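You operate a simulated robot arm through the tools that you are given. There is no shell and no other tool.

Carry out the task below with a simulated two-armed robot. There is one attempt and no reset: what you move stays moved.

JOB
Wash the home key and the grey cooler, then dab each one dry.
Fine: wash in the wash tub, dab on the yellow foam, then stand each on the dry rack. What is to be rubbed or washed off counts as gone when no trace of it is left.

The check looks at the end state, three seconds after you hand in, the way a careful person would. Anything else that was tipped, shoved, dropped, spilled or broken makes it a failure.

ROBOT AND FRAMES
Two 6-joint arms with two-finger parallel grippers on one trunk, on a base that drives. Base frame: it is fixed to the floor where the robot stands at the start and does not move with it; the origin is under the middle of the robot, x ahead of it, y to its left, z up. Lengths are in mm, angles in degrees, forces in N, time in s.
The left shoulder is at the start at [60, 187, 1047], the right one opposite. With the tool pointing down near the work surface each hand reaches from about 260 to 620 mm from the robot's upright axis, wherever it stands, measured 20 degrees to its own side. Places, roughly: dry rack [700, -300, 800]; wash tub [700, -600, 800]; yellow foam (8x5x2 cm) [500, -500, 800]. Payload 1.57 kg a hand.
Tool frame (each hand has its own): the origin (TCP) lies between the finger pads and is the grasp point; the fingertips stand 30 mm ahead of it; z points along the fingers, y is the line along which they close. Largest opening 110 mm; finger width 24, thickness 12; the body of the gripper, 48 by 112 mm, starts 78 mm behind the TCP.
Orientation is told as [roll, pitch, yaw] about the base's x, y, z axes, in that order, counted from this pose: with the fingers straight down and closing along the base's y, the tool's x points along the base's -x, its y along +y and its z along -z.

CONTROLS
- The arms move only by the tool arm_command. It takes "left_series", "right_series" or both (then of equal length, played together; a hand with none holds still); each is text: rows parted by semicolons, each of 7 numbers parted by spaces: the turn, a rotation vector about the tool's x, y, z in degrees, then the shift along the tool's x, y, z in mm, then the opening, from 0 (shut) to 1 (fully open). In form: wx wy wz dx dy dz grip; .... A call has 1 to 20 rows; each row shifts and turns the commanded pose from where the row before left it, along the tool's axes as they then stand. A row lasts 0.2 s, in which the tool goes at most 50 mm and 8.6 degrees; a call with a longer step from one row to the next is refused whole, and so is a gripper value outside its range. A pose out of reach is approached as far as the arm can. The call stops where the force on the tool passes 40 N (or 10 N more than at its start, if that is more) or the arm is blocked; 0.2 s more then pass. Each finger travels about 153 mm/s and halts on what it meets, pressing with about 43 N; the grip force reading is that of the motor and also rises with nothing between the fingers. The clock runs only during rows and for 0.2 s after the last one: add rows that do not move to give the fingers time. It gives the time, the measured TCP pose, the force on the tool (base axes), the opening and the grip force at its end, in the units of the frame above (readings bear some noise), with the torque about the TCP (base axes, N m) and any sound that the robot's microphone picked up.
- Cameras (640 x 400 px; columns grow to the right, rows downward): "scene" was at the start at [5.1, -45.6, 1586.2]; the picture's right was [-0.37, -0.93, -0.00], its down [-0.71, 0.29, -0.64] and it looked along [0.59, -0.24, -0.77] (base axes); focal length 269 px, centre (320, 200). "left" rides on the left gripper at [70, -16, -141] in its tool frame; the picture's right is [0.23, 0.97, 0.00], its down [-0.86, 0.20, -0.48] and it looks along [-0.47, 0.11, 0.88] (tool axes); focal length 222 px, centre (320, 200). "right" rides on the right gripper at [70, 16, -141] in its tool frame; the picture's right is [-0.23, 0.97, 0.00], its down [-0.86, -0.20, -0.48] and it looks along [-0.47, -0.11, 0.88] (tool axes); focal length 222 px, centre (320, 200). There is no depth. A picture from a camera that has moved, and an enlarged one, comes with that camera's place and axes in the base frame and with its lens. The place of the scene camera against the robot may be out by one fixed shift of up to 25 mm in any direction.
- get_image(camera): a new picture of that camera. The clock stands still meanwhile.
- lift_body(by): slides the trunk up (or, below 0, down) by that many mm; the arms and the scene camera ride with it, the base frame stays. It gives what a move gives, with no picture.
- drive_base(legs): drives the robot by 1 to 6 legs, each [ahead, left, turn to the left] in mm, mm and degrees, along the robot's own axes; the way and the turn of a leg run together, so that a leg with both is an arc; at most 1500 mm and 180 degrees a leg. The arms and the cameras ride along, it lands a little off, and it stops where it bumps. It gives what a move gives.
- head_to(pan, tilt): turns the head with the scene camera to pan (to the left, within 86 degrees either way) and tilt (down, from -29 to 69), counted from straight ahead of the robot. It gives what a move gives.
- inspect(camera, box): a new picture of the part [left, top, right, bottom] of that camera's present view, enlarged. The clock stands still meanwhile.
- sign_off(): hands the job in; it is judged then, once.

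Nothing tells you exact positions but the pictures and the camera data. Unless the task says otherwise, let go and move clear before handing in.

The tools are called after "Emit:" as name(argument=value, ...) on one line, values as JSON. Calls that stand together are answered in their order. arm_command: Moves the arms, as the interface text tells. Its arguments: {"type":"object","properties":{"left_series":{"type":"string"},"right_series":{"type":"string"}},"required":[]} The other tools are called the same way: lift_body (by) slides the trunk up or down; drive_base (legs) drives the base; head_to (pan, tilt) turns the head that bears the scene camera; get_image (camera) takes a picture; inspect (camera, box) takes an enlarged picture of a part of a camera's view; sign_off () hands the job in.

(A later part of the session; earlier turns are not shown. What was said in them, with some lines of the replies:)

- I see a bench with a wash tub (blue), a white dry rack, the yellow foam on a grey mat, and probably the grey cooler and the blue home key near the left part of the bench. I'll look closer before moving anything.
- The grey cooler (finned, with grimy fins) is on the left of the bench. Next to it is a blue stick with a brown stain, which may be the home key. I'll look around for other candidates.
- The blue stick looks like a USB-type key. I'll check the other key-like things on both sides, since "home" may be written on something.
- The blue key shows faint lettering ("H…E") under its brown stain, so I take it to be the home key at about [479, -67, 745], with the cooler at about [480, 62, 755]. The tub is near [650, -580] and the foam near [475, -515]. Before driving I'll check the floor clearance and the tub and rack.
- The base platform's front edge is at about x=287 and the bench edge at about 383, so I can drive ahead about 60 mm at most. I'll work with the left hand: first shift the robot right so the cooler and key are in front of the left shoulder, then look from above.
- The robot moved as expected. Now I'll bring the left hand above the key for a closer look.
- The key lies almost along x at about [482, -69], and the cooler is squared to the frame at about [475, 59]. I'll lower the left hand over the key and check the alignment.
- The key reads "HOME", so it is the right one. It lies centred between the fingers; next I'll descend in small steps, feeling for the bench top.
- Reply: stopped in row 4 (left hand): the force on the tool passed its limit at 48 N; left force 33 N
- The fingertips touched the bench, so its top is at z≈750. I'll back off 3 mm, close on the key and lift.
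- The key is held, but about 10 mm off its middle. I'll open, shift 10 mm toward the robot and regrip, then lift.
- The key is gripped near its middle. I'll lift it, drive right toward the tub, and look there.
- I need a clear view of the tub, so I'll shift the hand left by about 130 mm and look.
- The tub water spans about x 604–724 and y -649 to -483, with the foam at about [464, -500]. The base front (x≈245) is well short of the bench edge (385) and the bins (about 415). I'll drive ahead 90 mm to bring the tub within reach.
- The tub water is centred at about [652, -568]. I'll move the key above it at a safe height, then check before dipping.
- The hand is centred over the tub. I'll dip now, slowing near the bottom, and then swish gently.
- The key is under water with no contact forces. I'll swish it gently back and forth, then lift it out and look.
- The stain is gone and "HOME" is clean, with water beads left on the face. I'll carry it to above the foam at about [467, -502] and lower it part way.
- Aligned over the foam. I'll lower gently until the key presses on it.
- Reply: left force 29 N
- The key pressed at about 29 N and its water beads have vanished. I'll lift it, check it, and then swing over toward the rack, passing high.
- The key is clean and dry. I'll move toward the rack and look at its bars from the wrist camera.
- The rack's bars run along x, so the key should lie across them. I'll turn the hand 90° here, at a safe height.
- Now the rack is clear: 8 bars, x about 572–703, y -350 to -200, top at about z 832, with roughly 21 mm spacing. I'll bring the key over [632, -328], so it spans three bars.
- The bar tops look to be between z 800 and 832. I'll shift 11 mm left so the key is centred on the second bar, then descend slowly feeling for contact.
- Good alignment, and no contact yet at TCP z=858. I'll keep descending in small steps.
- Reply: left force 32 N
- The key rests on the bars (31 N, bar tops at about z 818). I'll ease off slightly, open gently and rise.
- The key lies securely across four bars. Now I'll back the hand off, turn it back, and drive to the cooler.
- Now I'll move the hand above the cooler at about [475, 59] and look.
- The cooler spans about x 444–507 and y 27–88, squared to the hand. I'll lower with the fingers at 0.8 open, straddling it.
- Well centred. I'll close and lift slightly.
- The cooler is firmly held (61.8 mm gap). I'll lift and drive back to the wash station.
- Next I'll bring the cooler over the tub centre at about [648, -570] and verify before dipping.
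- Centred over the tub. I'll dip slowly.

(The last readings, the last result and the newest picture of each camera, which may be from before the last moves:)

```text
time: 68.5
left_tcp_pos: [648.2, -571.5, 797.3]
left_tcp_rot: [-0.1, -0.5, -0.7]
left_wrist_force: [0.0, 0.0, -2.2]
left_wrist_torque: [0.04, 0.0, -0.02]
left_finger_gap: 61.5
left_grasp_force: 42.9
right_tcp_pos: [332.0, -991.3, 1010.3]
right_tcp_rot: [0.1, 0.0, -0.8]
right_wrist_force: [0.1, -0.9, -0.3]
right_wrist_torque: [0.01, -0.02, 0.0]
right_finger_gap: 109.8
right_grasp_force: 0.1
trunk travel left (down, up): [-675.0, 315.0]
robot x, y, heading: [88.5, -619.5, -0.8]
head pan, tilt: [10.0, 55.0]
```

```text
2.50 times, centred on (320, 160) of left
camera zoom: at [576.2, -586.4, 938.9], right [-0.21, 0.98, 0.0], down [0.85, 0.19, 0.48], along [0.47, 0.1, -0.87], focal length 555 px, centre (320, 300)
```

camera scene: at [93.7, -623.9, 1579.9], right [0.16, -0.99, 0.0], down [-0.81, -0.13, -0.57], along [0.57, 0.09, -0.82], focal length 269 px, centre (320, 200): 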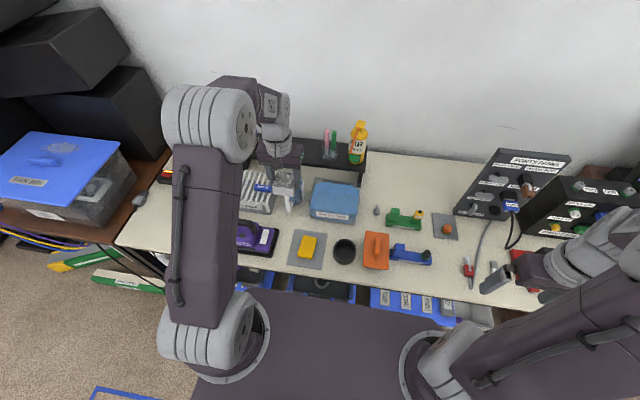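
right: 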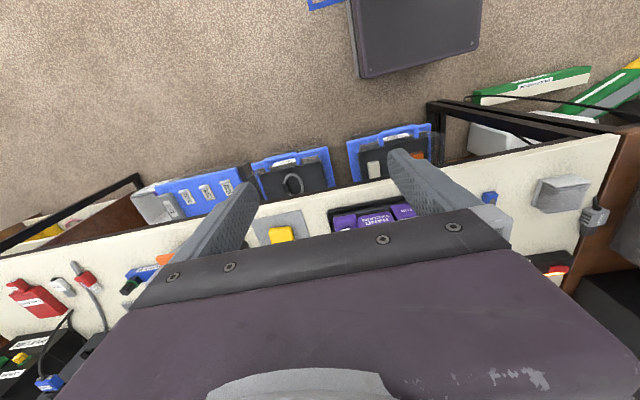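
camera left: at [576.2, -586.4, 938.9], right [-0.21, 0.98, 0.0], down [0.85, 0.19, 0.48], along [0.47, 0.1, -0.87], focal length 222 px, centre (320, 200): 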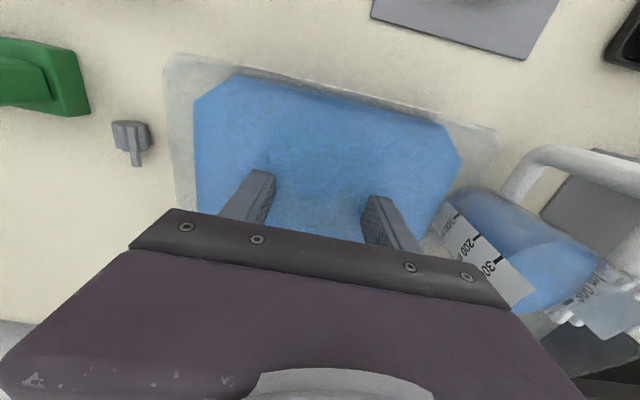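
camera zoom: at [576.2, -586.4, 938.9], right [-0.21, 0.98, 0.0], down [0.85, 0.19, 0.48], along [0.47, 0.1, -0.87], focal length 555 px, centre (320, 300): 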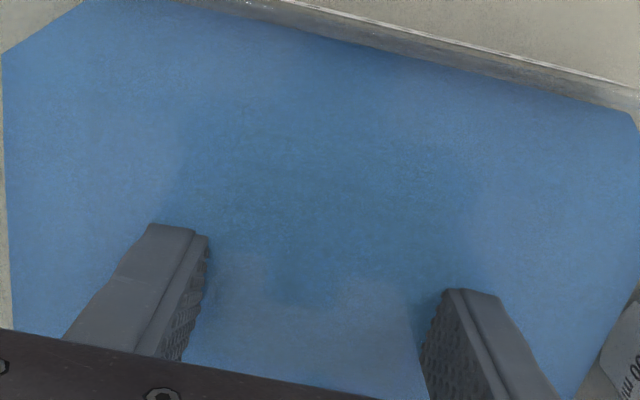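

Fully submerged with no bottom contact. I'll swish gently, then lift out and look.

Emit:
arm_command(left_series="0 0 0 12 0 0 0.3; 0 0 0 -12 0 0 0.3; 0 0 0 0 -15 0 0.3; 0 0 0 0 15 0 0.3; 0 0 0 12 0 0 0.3; 0 0 0 -12 0 0 0.3; 0 0 0 0 -15 0 0.3; 0 0 0 0 15 0 0.3; 0 0 0 12 0 0 0.3; 0 0 0 -12 0 0 0.3; 0 0 0 0 -15 0 0.3; 0 0 0 0 15 0 0.3; 0 0 0 12 0 0 0.3; 0 0 0 -12 0 0 0.3; 0 0 0 0 -15 0 0.3; 0 0 0 0 15 0 0.3; 0 0 0 12 0 0 0.3; 0 0 0 -12 0 0 0.3; 0 0 0 0 0 0 0.3; 0 0 0 0 0 0 0.3")

Emit:
arm_command(left_series="0 0 0 0 0 -15 0.3; 0 0 0 0 0 -25 0.3; 0 0 0 0 0 -40 0.3; 0 0 0 0 0 -40 0.3; 0 0 0 0 0 -20 0.3; 0 0 0 0 0 0 0.3; 0 0 0 0 0 0 0.3")

Emit:
inspect(camera="left", box=[210, 80, 430, 240])

Emit:
inspect(camera="scene", box=[310, 130, 390, 200])

```text
time: 72.7
left_tcp_pos: [647.0, -571.2, 798.1]
left_tcp_rot: [-0.2, -0.5, -0.7]
left_wrist_force: [-0.5, 0.3, -0.9]
left_wrist_torque: [0.0, -0.04, 0.02]
left_finger_gap: 61.6
left_grasp_force: 42.8
right_tcp_pos: [332.0, -991.1, 1010.0]
right_tcp_rot: [0.0, -0.1, -0.6]
right_wrist_force: [-0.2, 0.1, 0.6]
right_wrist_torque: [-0.01, 0.02, 0.02]
right_finger_gap: 110.0
right_grasp_force: 0.0
trunk travel left (down, up): [-675.0, 315.0]
robot x, y, heading: [88.4, -616.0, -0.7]
head pan, tilt: [10.0, 55.0]
```

```text
time: 74.3
left_tcp_pos: [644.7, -569.7, 938.3]
left_tcp_rot: [-0.1, -0.4, -0.7]
left_wrist_force: [0.0, 1.4, -2.5]
left_wrist_torque: [0.01, 0.0, 0.01]
left_finger_gap: 61.6
left_grasp_force: 42.7
right_tcp_pos: [332.6, -991.1, 1010.5]
right_tcp_rot: [0.0, -0.1, -0.8]
right_wrist_force: [0.1, -0.6, 0.6]
right_wrist_torque: [0.02, 0.01, -0.02]
right_finger_gap: 110.2
right_grasp_force: 0.0
trunk travel left (down, up): [-675.0, 315.0]
robot x, y, heading: [86.2, -622.2, -0.7]
head pan, tilt: [10.0, 55.0]
```

```text
2.50 times, centred on (320, 160) of left
camera zoom: at [573.2, -585.7, 1079.5], right [-0.21, 0.98, 0.0], down [0.85, 0.19, 0.48], along [0.47, 0.1, -0.87], focal length 555 px, centre (320, 300)
```

zoom: 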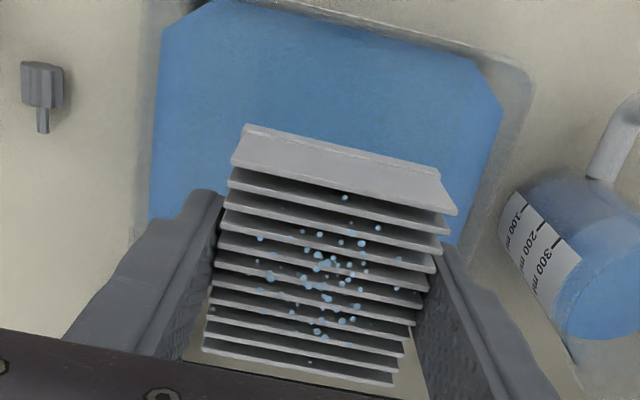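

```text
5.71 times, centred on (350, 165) of scene
camera zoom: at [93.8, -623.6, 1579.9], right [0.16, -0.99, 0.0], down [-0.81, -0.13, -0.57], along [0.57, 0.09, -0.82], focal length 1537 px, centre (149, 400)
```

zoom: 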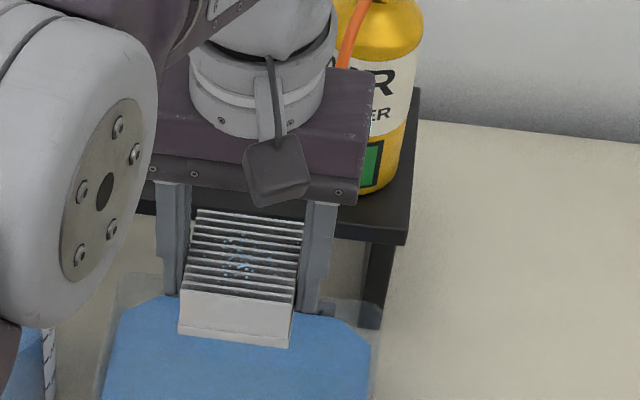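

The grime is gone and only water beads remain. I'll take the cooler over the foam.

Emit:
arm_command(left_series="0 0 0 30 10 -10 0.3; 0 0 0 37 14 0 0.3; 0 0 0 37 14 0 0.3; 0 0 0 37 14 0 0.3; 0 0 0 37 14 0 0.3; 0 0 0 0 0 30 0.3; 0 0 0 0 0 40 0.3; 0 0 0 0 0 30 0.3; 0 0 0 0 0 0 0.3")

Emit:
get_image(camera="left")

Emit:
inspect(camera="scene", box=[270, 170, 390, 270])

```text
time: 76.3
left_tcp_pos: [470.8, -502.4, 844.0]
left_tcp_rot: [0.0, -0.5, -0.8]
left_wrist_force: [-0.2, 1.0, -1.4]
left_wrist_torque: [-0.02, 0.03, -0.02]
left_finger_gap: 61.7
left_grasp_force: 43.3
right_tcp_pos: [331.7, -990.5, 1009.7]
right_tcp_rot: [0.0, 0.0, -0.7]
right_wrist_force: [0.3, -0.1, 0.2]
right_wrist_torque: [-0.02, 0.01, -0.01]
right_finger_gap: 110.1
right_grasp_force: 0.1
trunk travel left (down, up): [-675.0, 315.0]
robot x, y, heading: [84.4, -615.6, -0.4]
head pan, tilt: [10.0, 55.0]
```

```text
taken
camera left: at [399.4, -517.5, 986.4], right [-0.21, 0.98, 0.0], down [0.85, 0.19, 0.49], along [0.47, 0.1, -0.87], focal length 222 px, centre (320, 200)
```

left: 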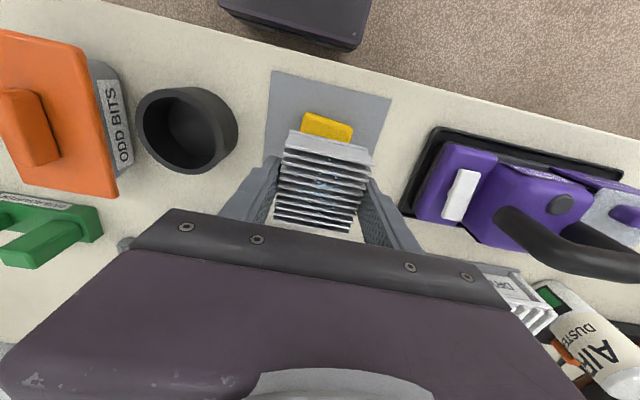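

```text
4.00 times, centred on (330, 220) of scene
camera zoom: at [93.8, -623.7, 1579.9], right [0.16, -0.99, 0.0], down [-0.81, -0.13, -0.57], along [0.57, 0.09, -0.82], focal length 1076 px, centre (280, 120)
```

zoom: 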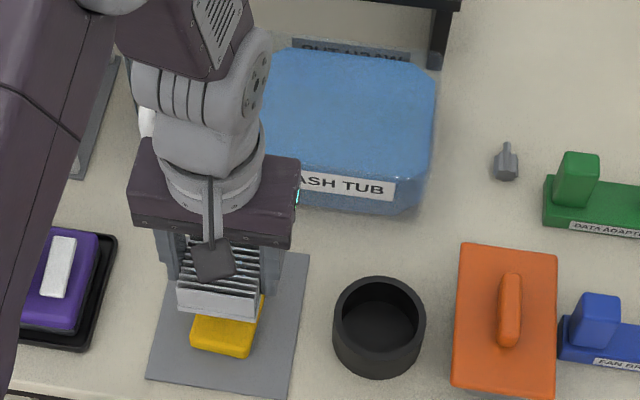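

Emit:
arm_command(left_series="0 0 0 3 0 20 0.3; 0 0 0 0 0 10 0.3; 0 0 0 0 0 4 0.3; 0 0 0 0 0 2 0.3; 0 0 0 0 0 2 0.3; 0 0 0 0 0 1 0.3; 0 0 0 0 0 0 0.3")

Emit:
inspect(camera="left", box=[210, 80, 430, 240])

```text
time: 77.9
left_tcp_pos: [466.7, -502.7, 805.8]
left_tcp_rot: [-0.1, -0.6, -0.7]
left_wrist_force: [-0.2, -0.5, -1.8]
left_wrist_torque: [0.02, 0.01, -0.02]
left_finger_gap: 61.9
left_grasp_force: 43.2
right_tcp_pos: [330.8, -989.7, 1010.1]
right_tcp_rot: [-0.1, -0.1, -0.8]
right_wrist_force: [0.7, 0.2, 0.2]
right_wrist_torque: [0.01, -0.01, 0.0]
right_finger_gap: 110.3
right_grasp_force: 0.1
trunk travel left (down, up): [-675.0, 315.0]
robot x, y, heading: [87.7, -623.0, -0.7]
head pan, tilt: [10.0, 55.0]
```

```text
2.50 times, centred on (320, 160) of left
camera zoom: at [395.4, -518.0, 947.9], right [-0.21, 0.98, 0.0], down [0.85, 0.19, 0.48], along [0.47, 0.1, -0.87], focal length 555 px, centre (320, 300)
```

zoom: 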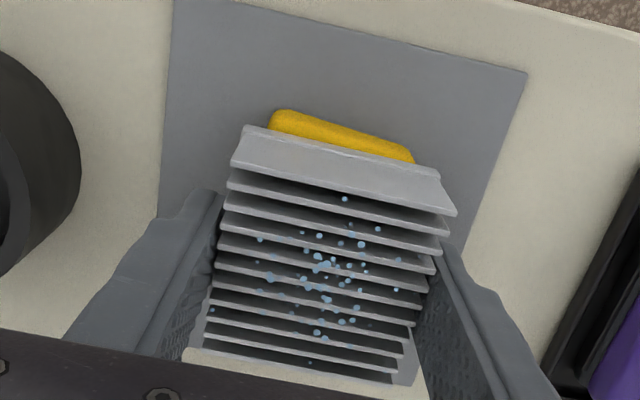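

No contact yet. I'll go down a few more millimetres in small steps until it presses.

Emit:
arm_command(left_series="0 0 0 3 0 2 0.3; 0 0 0 0 0 1.5 0.3; 0 0 0 0 0 1 0.3; 0 0 0 0 0 0 0.3")

Emit:
inspect(camera="left", box=[210, 80, 430, 240])

```text
time: 78.9
left_tcp_pos: [464.3, -502.2, 804.4]
left_tcp_rot: [0.0, -0.6, -0.8]
left_wrist_force: [6.7, 0.1, 30.5]
left_wrist_torque: [0.13, -0.25, -0.05]
left_finger_gap: 61.7
left_grasp_force: 43.2
right_tcp_pos: [330.9, -991.8, 1010.7]
right_tcp_rot: [0.0, -0.1, -0.7]
right_wrist_force: [-0.3, 0.9, 0.4]
right_wrist_torque: [-0.02, 0.01, -0.01]
right_finger_gap: 109.9
right_grasp_force: 0.1
trunk travel left (down, up): [-675.0, 315.0]
robot x, y, heading: [89.1, -621.0, -0.7]
head pan, tilt: [10.0, 55.0]
```

```text
2.50 times, centred on (320, 160) of left
camera zoom: at [391.7, -518.2, 945.0], right [-0.21, 0.98, 0.0], down [0.85, 0.19, 0.49], along [0.48, 0.1, -0.87], focal length 555 px, centre (320, 300)
```

zoom: 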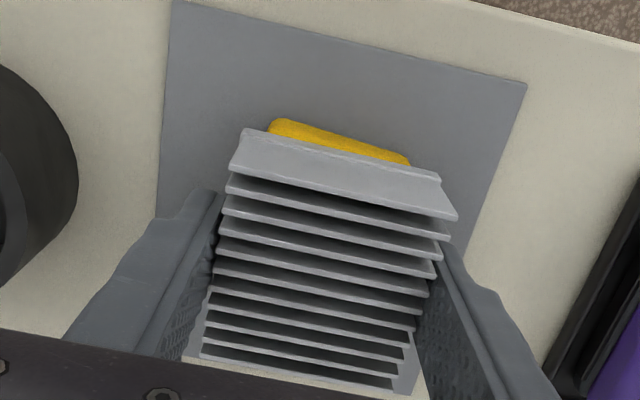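

The cooler pressed at about 30 N and the beads vanished. I'll dab once more, lift, and check that it is dry and the foam is undisturbed.

Emit:
arm_command(left_series="0 0 0 0 0 -8 0.3; 0 0 0 0 0 8 0.3; 0 0 0 0 0 0 0.3; 0 0 0 0 0 -20 0.3; 0 0 0 0 0 -40 0.3; 0 0 0 0 0 -45 0.3; 0 0 0 0 0 -45 0.3; 0 0 0 0 0 -15 0.3; 0 0 0 0 0 0 0.3")

Emit:
inspect(camera="left", box=[210, 60, 430, 240])

Emit:
inspect(camera="scene", box=[270, 130, 390, 270])

```text
time: 80.9
left_tcp_pos: [463.6, -499.9, 969.8]
left_tcp_rot: [-0.2, -0.4, -0.7]
left_wrist_force: [0.8, -0.5, -1.1]
left_wrist_torque: [-0.01, 0.0, 0.05]
left_finger_gap: 61.8
left_grasp_force: 42.8
right_tcp_pos: [332.2, -991.8, 1010.0]
right_tcp_rot: [0.0, 0.0, -0.7]
right_wrist_force: [-0.7, 0.7, -0.1]
right_wrist_torque: [-0.02, 0.01, -0.05]
right_finger_gap: 109.6
right_grasp_force: 0.1
trunk travel left (down, up): [-675.0, 315.0]
robot x, y, heading: [89.3, -620.9, -0.5]
head pan, tilt: [10.0, 55.0]
```

```text
2.22 times, centred on (320, 150) of left
camera zoom: at [391.9, -516.4, 1109.5], right [-0.21, 0.98, 0.0], down [0.85, 0.19, 0.48], along [0.47, 0.1, -0.87], focal length 494 px, centre (320, 311)
```

zoom: 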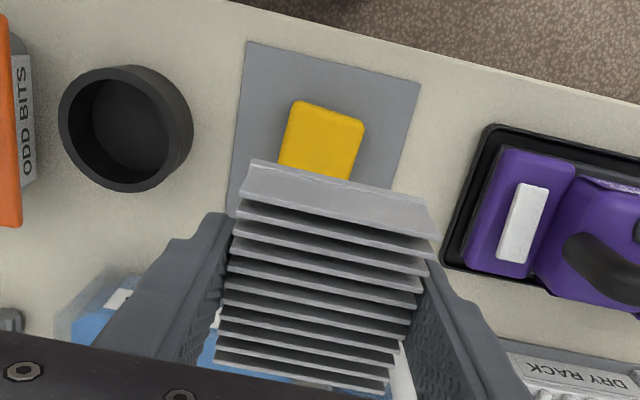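

```text
2.86 times, centred on (330, 200) of scene
camera zoom: at [94.3, -623.5, 1579.8], right [0.16, -0.99, 0.0], down [-0.81, -0.13, -0.57], along [0.57, 0.09, -0.82], focal length 768 px, centre (291, 200)
```

zoom: 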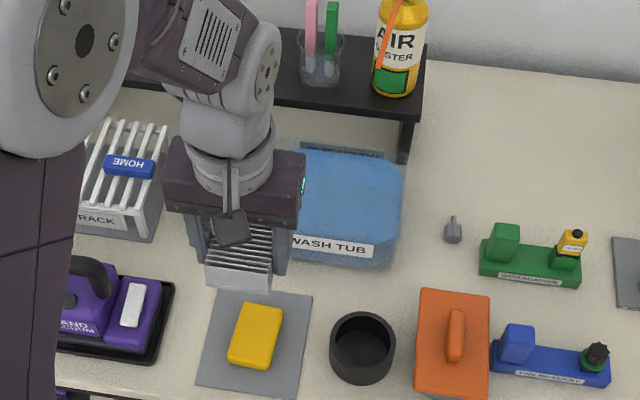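

The cooler is clean and dry, and the foam is in place. Now I'll drive left 120 mm and bring the cooler near the free end of the rack.

Emit:
drive_base(legs=[[0, 120, 0]])

Emit:
arm_command(left_series="0 0 0 0 40 -5 0.3; 0 0 0 -10 40 0 0.3; 0 0 0 -15 40 0 0.3; 0 0 0 -20 35 0 0.3; 0 0 0 0 0 0 0.3")

Emit:
get_image(camera="left")

Emit:
get_image(camera="scene")

```text
time: 82.2
left_tcp_pos: [464.4, -383.3, 968.1]
left_tcp_rot: [0.0, -0.4, -0.7]
left_wrist_force: [0.6, -0.3, -1.8]
left_wrist_torque: [0.01, -0.03, -0.01]
left_finger_gap: 61.6
left_grasp_force: 42.8
right_tcp_pos: [333.2, -872.9, 1010.4]
right_tcp_rot: [0.0, 0.0, -0.7]
right_wrist_force: [0.4, 0.0, 0.2]
right_wrist_torque: [0.0, 0.02, 0.02]
right_finger_gap: 110.1
right_grasp_force: 0.1
trunk travel left (down, up): [-675.0, 315.0]
robot x, y, heading: [90.7, -499.7, -0.6]
head pan, tilt: [10.0, 55.0]
```

```text
time: 83.3
left_tcp_pos: [511.0, -226.9, 974.1]
left_tcp_rot: [-0.1, -0.5, -0.8]
left_wrist_force: [-0.8, 0.9, -1.3]
left_wrist_torque: [-0.01, 0.01, 0.01]
left_finger_gap: 61.5
left_grasp_force: 43.2
right_tcp_pos: [332.5, -873.8, 1011.6]
right_tcp_rot: [0.0, 0.0, -0.7]
right_wrist_force: [-0.3, -0.2, -0.5]
right_wrist_torque: [-0.01, 0.01, 0.02]
right_finger_gap: 109.9
right_grasp_force: 0.1
trunk travel left (down, up): [-675.0, 315.0]
robot x, y, heading: [90.2, -501.9, -0.6]
head pan, tilt: [10.0, 55.0]
```

```text
taken
camera left: at [439.1, -243.5, 1115.4], right [-0.21, 0.98, 0.0], down [0.85, 0.19, 0.49], along [0.47, 0.1, -0.87], focal length 222 px, centre (320, 200)
```

left: 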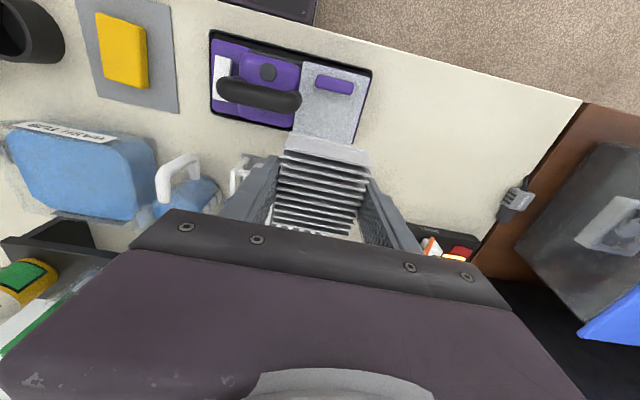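

```text
taken
camera scene: at [94.9, -506.0, 1579.9], right [0.16, -0.99, 0.0], down [-0.81, -0.13, -0.57], along [0.57, 0.09, -0.82], focal length 269 px, centre (320, 200)
```

scene: 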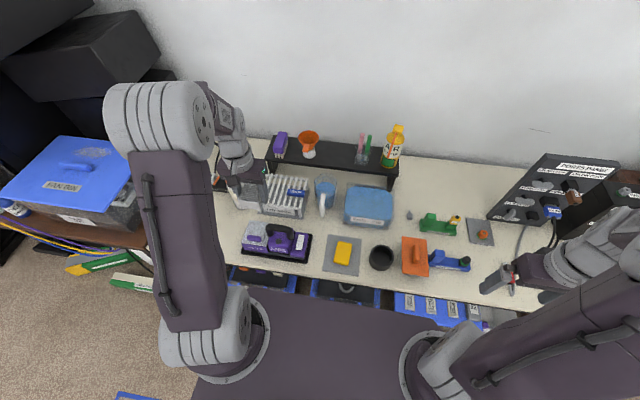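

The bottle near the rack stands at about [615, -120], well clear. I'll move the cooler forward over the rack's free end and verify.

Emit:
arm_command(left_series="0 0 0 -40 0 0 0.3; 0 0 0 -45 0 0 0.3; 0 0 0 -43 0 0 0.3; 0 0 0 0 0 30 0.3; 0 0 0 0 0 20 0.3; 0 0 0 0 0 0 0.3")

Emit:
get_image(camera="left")

Emit:
inspect(camera="left", box=[180, 60, 460, 240])

Emit:
inspect(camera="scene", box=[220, 130, 340, 230])

```text
time: 84.8
left_tcp_pos: [639.9, -228.7, 921.6]
left_tcp_rot: [-0.1, -0.5, -0.8]
left_wrist_force: [0.1, 0.4, -1.5]
left_wrist_torque: [0.03, 0.04, 0.0]
left_finger_gap: 61.5
left_grasp_force: 43.2
right_tcp_pos: [332.6, -872.1, 1010.1]
right_tcp_rot: [0.0, -0.1, -0.7]
right_wrist_force: [1.3, -1.0, -0.4]
right_wrist_torque: [0.02, 0.0, 0.01]
right_finger_gap: 110.2
right_grasp_force: 0.0
trunk travel left (down, up): [-675.0, 315.0]
robot x, y, heading: [89.5, -502.9, -0.7]
head pan, tilt: [10.0, 55.0]
```

```text
taken
camera left: at [568.8, -244.4, 1063.6], right [-0.21, 0.98, 0.0], down [0.85, 0.19, 0.48], along [0.47, 0.1, -0.88], focal length 222 px, centre (320, 200)
```

left: 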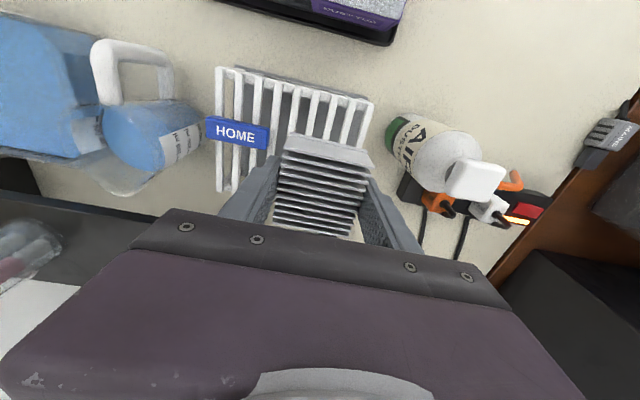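

```text
2.22 times, centred on (320, 150) of left
camera zoom: at [568.8, -244.4, 1063.6], right [-0.21, 0.98, 0.0], down [0.85, 0.19, 0.48], along [0.47, 0.1, -0.88], focal length 494 px, centre (320, 311)
```

zoom: 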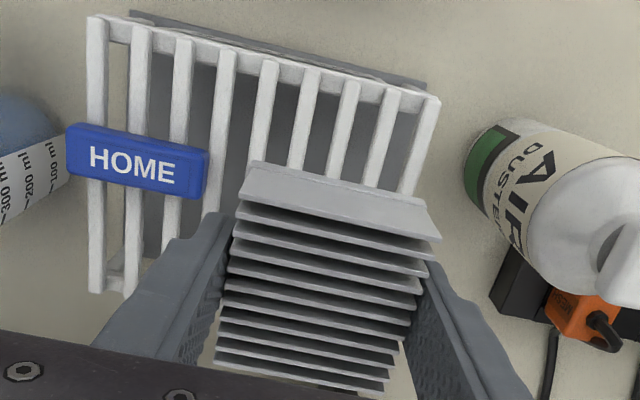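

```text
4.00 times, centred on (280, 180) of scene
camera zoom: at [95.5, -505.4, 1579.9], right [0.16, -0.99, 0.0], down [-0.81, -0.13, -0.57], along [0.57, 0.09, -0.82], focal length 1076 px, centre (480, 280)
```

zoom: 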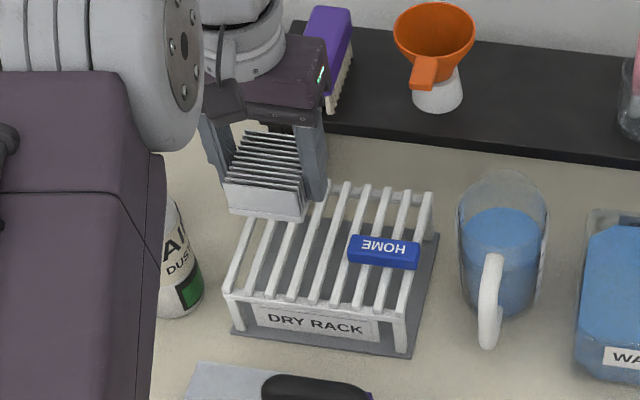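

The cooler is over the four free bars and 25 mm clear of the key. I'll descend in small steps to contact.

Emit:
arm_command(left_series="0 0 0 0 3 30 0.3; 0 0 0 0 0 20 0.3; 0 0 0 0 0 8 0.3; 0 0 0 0 0 5 0.3; 0 0 0 0 0 2 0.3; 0 0 0 0 0 0 0.3")

Emit:
inspect(camera="left", box=[180, 60, 460, 240])

Emit:
inspect(camera="scene", box=[220, 130, 340, 230])

```text
time: 86.2
left_tcp_pos: [640.9, -226.4, 858.0]
left_tcp_rot: [-0.1, -0.4, -0.8]
left_wrist_force: [-0.1, -0.2, -1.2]
left_wrist_torque: [-0.03, -0.01, 0.02]
left_finger_gap: 61.6
left_grasp_force: 43.4
right_tcp_pos: [333.8, -872.4, 1010.3]
right_tcp_rot: [0.0, 0.0, -0.7]
right_wrist_force: [-0.4, -0.3, -0.4]
right_wrist_torque: [0.02, -0.04, 0.02]
right_finger_gap: 110.0
right_grasp_force: 0.1
trunk travel left (down, up): [-675.0, 315.0]
robot x, y, heading: [91.5, -498.8, -0.8]
head pan, tilt: [10.0, 55.0]
```

```text
2.22 times, centred on (320, 150) of left
camera zoom: at [569.3, -242.5, 999.4], right [-0.21, 0.98, 0.0], down [0.85, 0.19, 0.48], along [0.47, 0.1, -0.87], focal length 494 px, centre (320, 311)
```

zoom: 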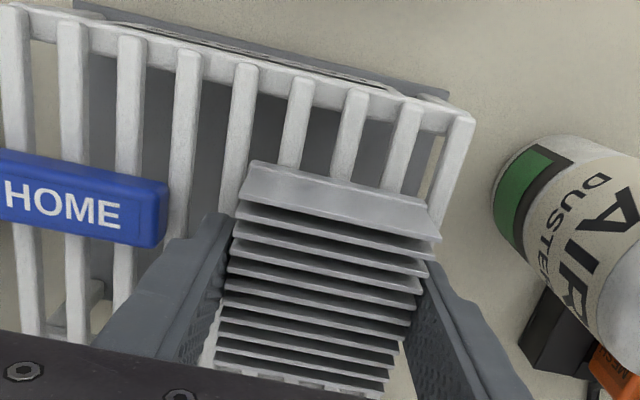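

```text
4.00 times, centred on (280, 180) of scene
camera zoom: at [95.5, -505.3, 1579.9], right [0.16, -0.99, 0.0], down [-0.81, -0.13, -0.57], along [0.57, 0.09, -0.82], focal length 1076 px, centre (480, 280)
```

zoom: 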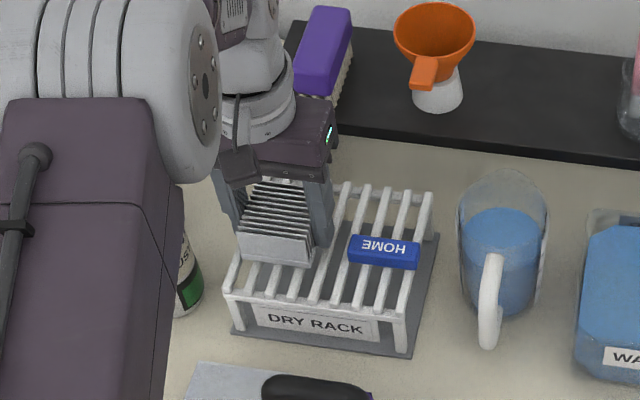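

Emit:
arm_command(left_series="0 0 0 0 0 3 0.3; 0 0 0 0 0 2 0.3; 0 0 0 0 0 2 0.3; 0 0 0 0 0 0 0.3")

```text
time: 87.2
left_tcp_pos: [641.4, -226.3, 851.7]
left_tcp_rot: [-0.1, -0.5, -0.7]
left_wrist_force: [0.5, -0.6, -0.2]
left_wrist_torque: [0.08, -0.07, 0.04]
left_finger_gap: 61.6
left_grasp_force: 42.7
right_tcp_pos: [334.1, -872.8, 1012.2]
right_tcp_rot: [0.1, 0.0, -0.7]
right_wrist_force: [0.5, 0.1, -0.4]
right_wrist_torque: [0.02, -0.03, 0.0]
right_finger_gap: 109.8
right_grasp_force: 0.1
trunk travel left (down, up): [-675.0, 315.0]
robot x, y, heading: [90.4, -501.2, -0.8]
head pan, tilt: [10.0, 55.0]
```

Almost touching. One more millimetre or so.

Emit:
arm_command(left_series="0 0 0 0 0 1 0.3; 0 0 0 0 0 0.7 0.3; 0 0 0 0 0 0 0.3")

```text
time: 88.0
left_tcp_pos: [641.1, -226.3, 852.6]
left_tcp_rot: [-0.1, -0.7, -0.9]
left_wrist_force: [3.4, 4.4, 15.4]
left_wrist_torque: [0.21, 0.4, -0.16]
left_finger_gap: 61.4
left_grasp_force: 43.0
right_tcp_pos: [332.6, -873.6, 1011.6]
right_tcp_rot: [0.0, -0.1, -0.7]
right_wrist_force: [0.2, -0.5, -0.3]
right_wrist_torque: [0.02, -0.04, 0.0]
right_finger_gap: 110.3
right_grasp_force: 0.0
trunk travel left (down, up): [-675.0, 315.0]
robot x, y, heading: [88.4, -500.6, -0.6]
head pan, tilt: [10.0, 55.0]
```

Contact at 15 N. I'll ease off, open the fingers by only a few millimetres, and rise straight up.

Emit:
arm_command(left_series="0 0 0 0 0 -1 0.5; 0 0 0 0 0 0 0.58; 0 0 0 0 0 0 0.66; 0 0 0 0 0 0 0.66; 0 0 0 0 0 0 0.66")

Emit:
inspect(camera="left", box=[180, 60, 460, 240])

```text
time: 89.2
left_tcp_pos: [640.3, -227.1, 852.5]
left_tcp_rot: [-0.1, -0.4, -0.7]
left_wrist_force: [-0.3, 0.5, 0.8]
left_wrist_torque: [0.03, 0.01, 0.01]
left_finger_gap: 72.4
left_grasp_force: 0.0
right_tcp_pos: [333.2, -872.2, 1011.3]
right_tcp_rot: [-0.1, 0.0, -0.7]
right_wrist_force: [0.7, 0.2, -0.8]
right_wrist_torque: [0.02, -0.01, 0.0]
right_finger_gap: 110.2
right_grasp_force: 0.0
trunk travel left (down, up): [-675.0, 315.0]
robot x, y, heading: [92.3, -499.7, -1.0]
head pan, tilt: [10.0, 55.0]
```

```text
2.22 times, centred on (320, 150) of left
camera zoom: at [569.2, -243.0, 992.2], right [-0.21, 0.98, 0.0], down [0.85, 0.19, 0.48], along [0.47, 0.1, -0.87], focal length 494 px, centre (320, 311)
```

zoom: 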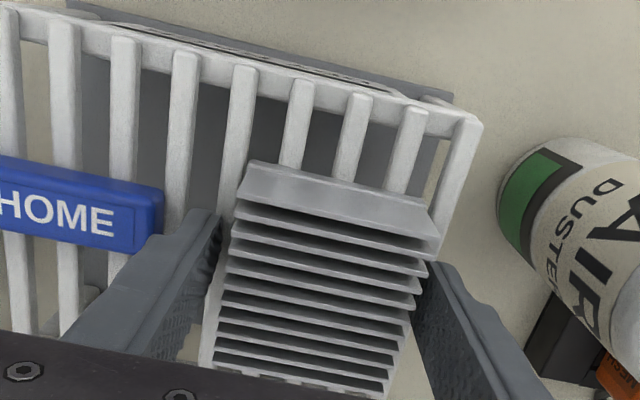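

The cooler sits on the rack, released. Now I'll rise straight up, back off and inspect.

Emit:
arm_command(left_series="0 0 0 0 0 -10 0.66; 0 0 0 0 0 -30 0.66; 0 0 0 0 0 -45 0.66; 0 0 0 0 0 -45 0.66; 0 0 0 30 0 0 0.66; 0 0 0 45 0 0 0.66; 0 0 0 45 0 0 0.66; 0 0 0 45 0 0 0.66; 0 0 0 0 0 0 0.66")

Emit:
get_image(camera="left")

Emit:
get_image(camera="scene")

Emit:
inspect(camera="scene", box=[220, 130, 340, 230])

Emit:
inspect(camera="left", box=[200, 100, 420, 240])

```text
time: 91.2
left_tcp_pos: [476.5, -224.1, 977.9]
left_tcp_rot: [-0.1, -0.4, -0.7]
left_wrist_force: [0.3, -0.7, -0.8]
left_wrist_torque: [-0.03, 0.01, 0.0]
left_finger_gap: 72.7
left_grasp_force: 0.1
right_tcp_pos: [333.7, -871.9, 1009.9]
right_tcp_rot: [0.0, 0.0, -0.8]
right_wrist_force: [-0.1, -0.5, -0.4]
right_wrist_torque: [-0.02, 0.03, 0.03]
right_finger_gap: 110.2
right_grasp_force: 0.1
trunk travel left (down, up): [-675.0, 315.0]
robot x, y, heading: [88.7, -498.7, -0.7]
head pan, tilt: [10.0, 55.0]
```

```text
taken
camera left: at [403.9, -239.9, 1120.0], right [-0.21, 0.98, 0.0], down [0.85, 0.19, 0.48], along [0.47, 0.1, -0.87], focal length 222 px, centre (320, 200)
```

left: 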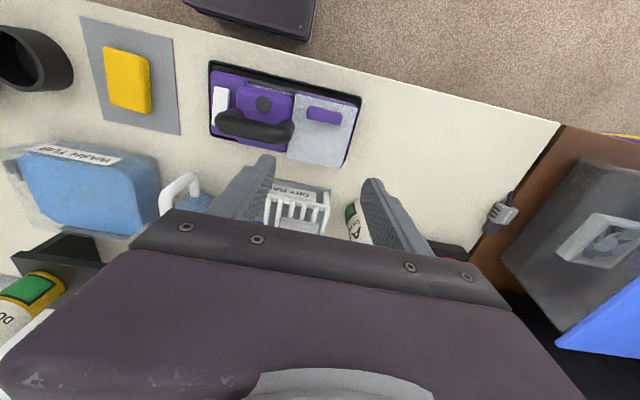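

```text
taken
camera scene: at [96.3, -505.4, 1579.8], right [0.16, -0.99, 0.0], down [-0.81, -0.13, -0.57], along [0.57, 0.09, -0.82], focal length 269 px, centre (320, 200)
```

scene: 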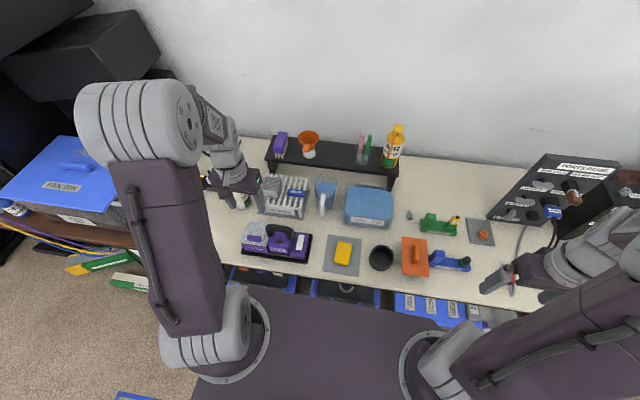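

```text
4.00 times, centred on (280, 180) of scene
camera zoom: at [96.3, -505.4, 1579.8], right [0.16, -0.99, 0.0], down [-0.81, -0.13, -0.57], along [0.57, 0.09, -0.82], focal length 1076 px, centre (480, 280)
```

zoom: 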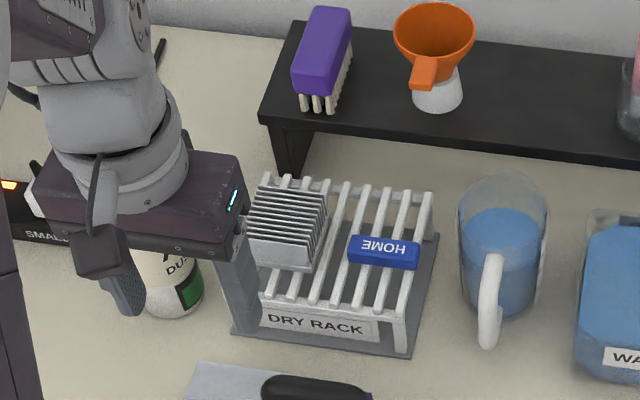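

```text
2.86 times, centred on (310, 170) of left
camera zoom: at [403.9, -239.9, 1120.0], right [-0.21, 0.98, 0.0], down [0.85, 0.19, 0.48], along [0.47, 0.1, -0.87], focal length 635 px, centre (349, 286)
```

zoom: 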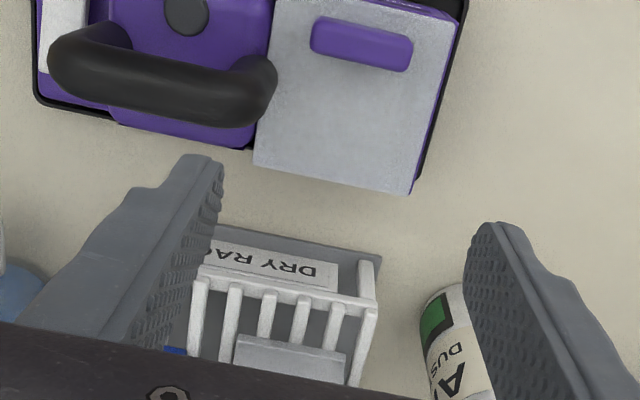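

Both items stand on the rack. I'll back the base away and take one last careful look for any remaining traces or disturbed objects.

Emit:
drive_base(legs=[[-90, 0, 0], [0, -100, 0]])

Emit:
get_image(camera="left")

Emit:
get_image(camera="scene")

Emit:
inspect(camera="scene", box=[210, 110, 310, 200])

Emit:
inspect(camera="left", box=[320, 100, 480, 220])

Emit:
inspect(camera="scene", box=[230, 110, 430, 270])

```text
time: 93.0
left_tcp_pos: [384.2, -324.3, 979.4]
left_tcp_rot: [-0.1, -0.5, -0.9]
left_wrist_force: [0.5, -0.6, -0.6]
left_wrist_torque: [0.01, -0.03, -0.01]
left_finger_gap: 72.4
left_grasp_force: 0.1
right_tcp_pos: [242.4, -972.3, 1010.0]
right_tcp_rot: [0.0, 0.1, -0.8]
right_wrist_force: [-0.4, 0.3, 0.2]
right_wrist_torque: [0.03, 0.0, 0.02]
right_finger_gap: 109.8
right_grasp_force: 0.0
trunk travel left (down, up): [-675.0, 315.0]
robot x, y, heading: [-3.4, -599.5, -0.7]
head pan, tilt: [10.0, 55.0]
```

```text
taken
camera left: at [312.5, -339.0, 1120.4], right [-0.21, 0.98, 0.0], down [0.85, 0.19, 0.49], along [0.47, 0.1, -0.87], focal length 222 px, centre (320, 200)
```

left: 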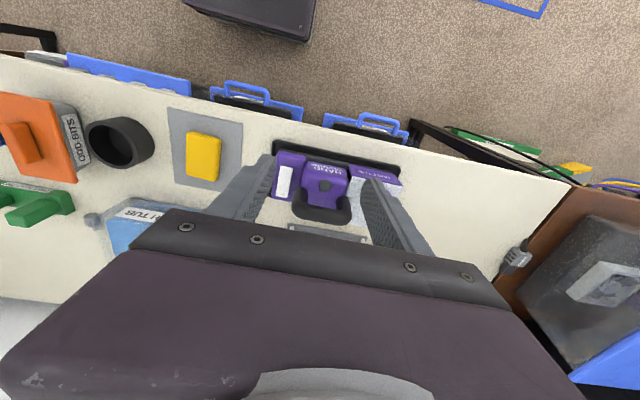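

```text
taken
camera scene: at [3.7, -604.2, 1579.9], right [0.16, -0.99, 0.0], down [-0.81, -0.13, -0.57], along [0.57, 0.09, -0.82], focal length 269 px, centre (320, 200)
```

scene: 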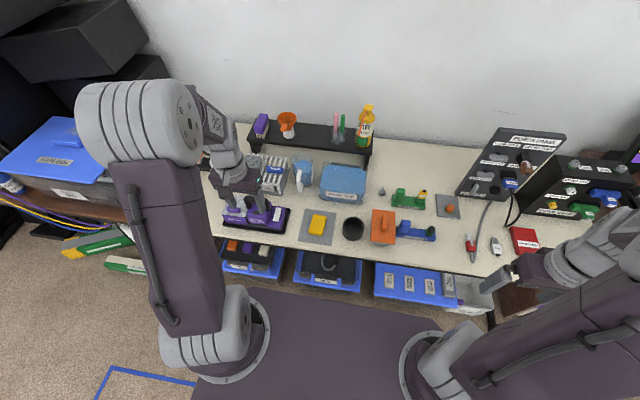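

```text
4.44 times, centred on (260, 155) of scene
camera zoom: at [3.7, -604.2, 1579.9], right [0.16, -0.99, 0.0], down [-0.81, -0.13, -0.57], along [0.57, 0.09, -0.82], focal length 1196 px, centre (587, 400)
```

zoom: 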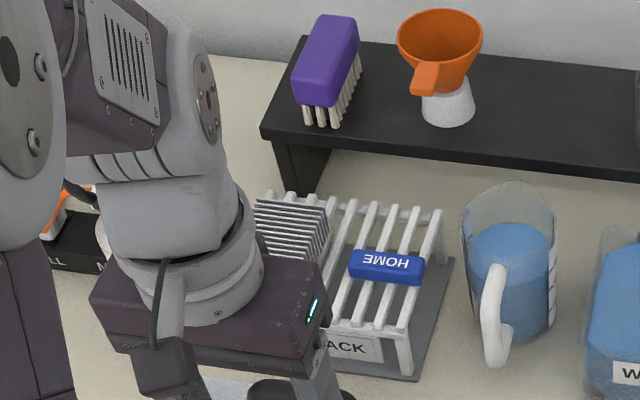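

```text
3.33 times, centred on (400, 160) of left
camera zoom: at [312.5, -339.0, 1120.4], right [-0.21, 0.98, 0.0], down [0.85, 0.19, 0.49], along [0.47, 0.1, -0.87], focal length 740 px, centre (53, 333)
```

zoom: 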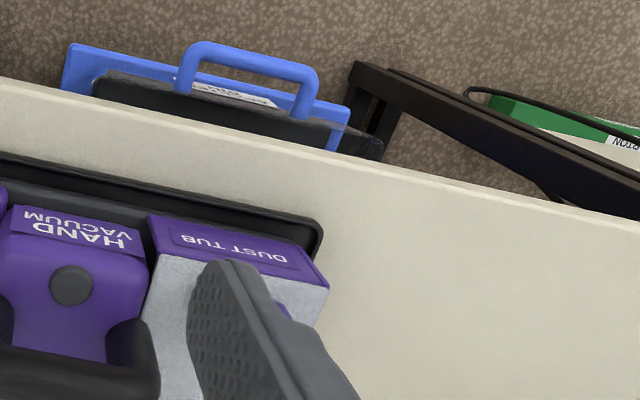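

```text
2.50 times, centred on (330, 190) of scene
camera zoom: at [3.7, -604.2, 1579.9], right [0.16, -0.99, 0.0], down [-0.81, -0.13, -0.57], along [0.57, 0.09, -0.82], focal length 672 px, centre (295, 225)
```

zoom: 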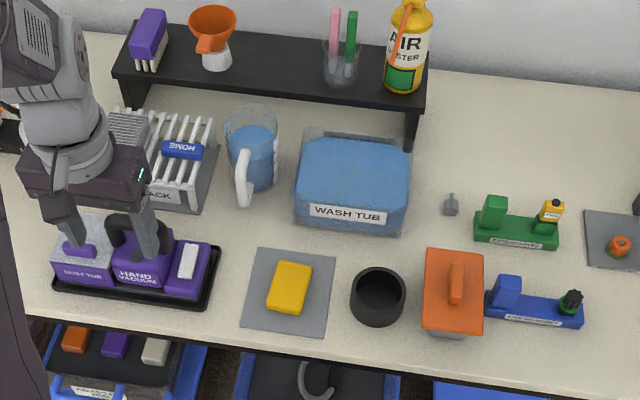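

The home key and the grey cooler are clean, dry and resting on the rack. The foam, tub and everything else look undisturbed, and both hands are clear. I'm handing in now.

Emit:
sign_off()

```text
The job is handed in.
```

The home key and the grey cooler were both washed in the tub, dabbed dry on the yellow foam and stood on the dry rack. I've handed the job in; no verdict came back.

- **Home key:** the brown stain came off in the tub, leaving "HOME" clear. The water beads on its top face were gone after the foam. It lies across the rack bars.
- **Grey cooler:** the clumps between the fins washed out, and no beads showed after dabbing. It rests on the free end of the rack, clear of the key.

I only saw the undersides pressed against the foam, so I can't confirm by sight that they are dry. In the last pictures nothing else on the bench looked moved, tipped or spilled, and both hands were empty and clear.
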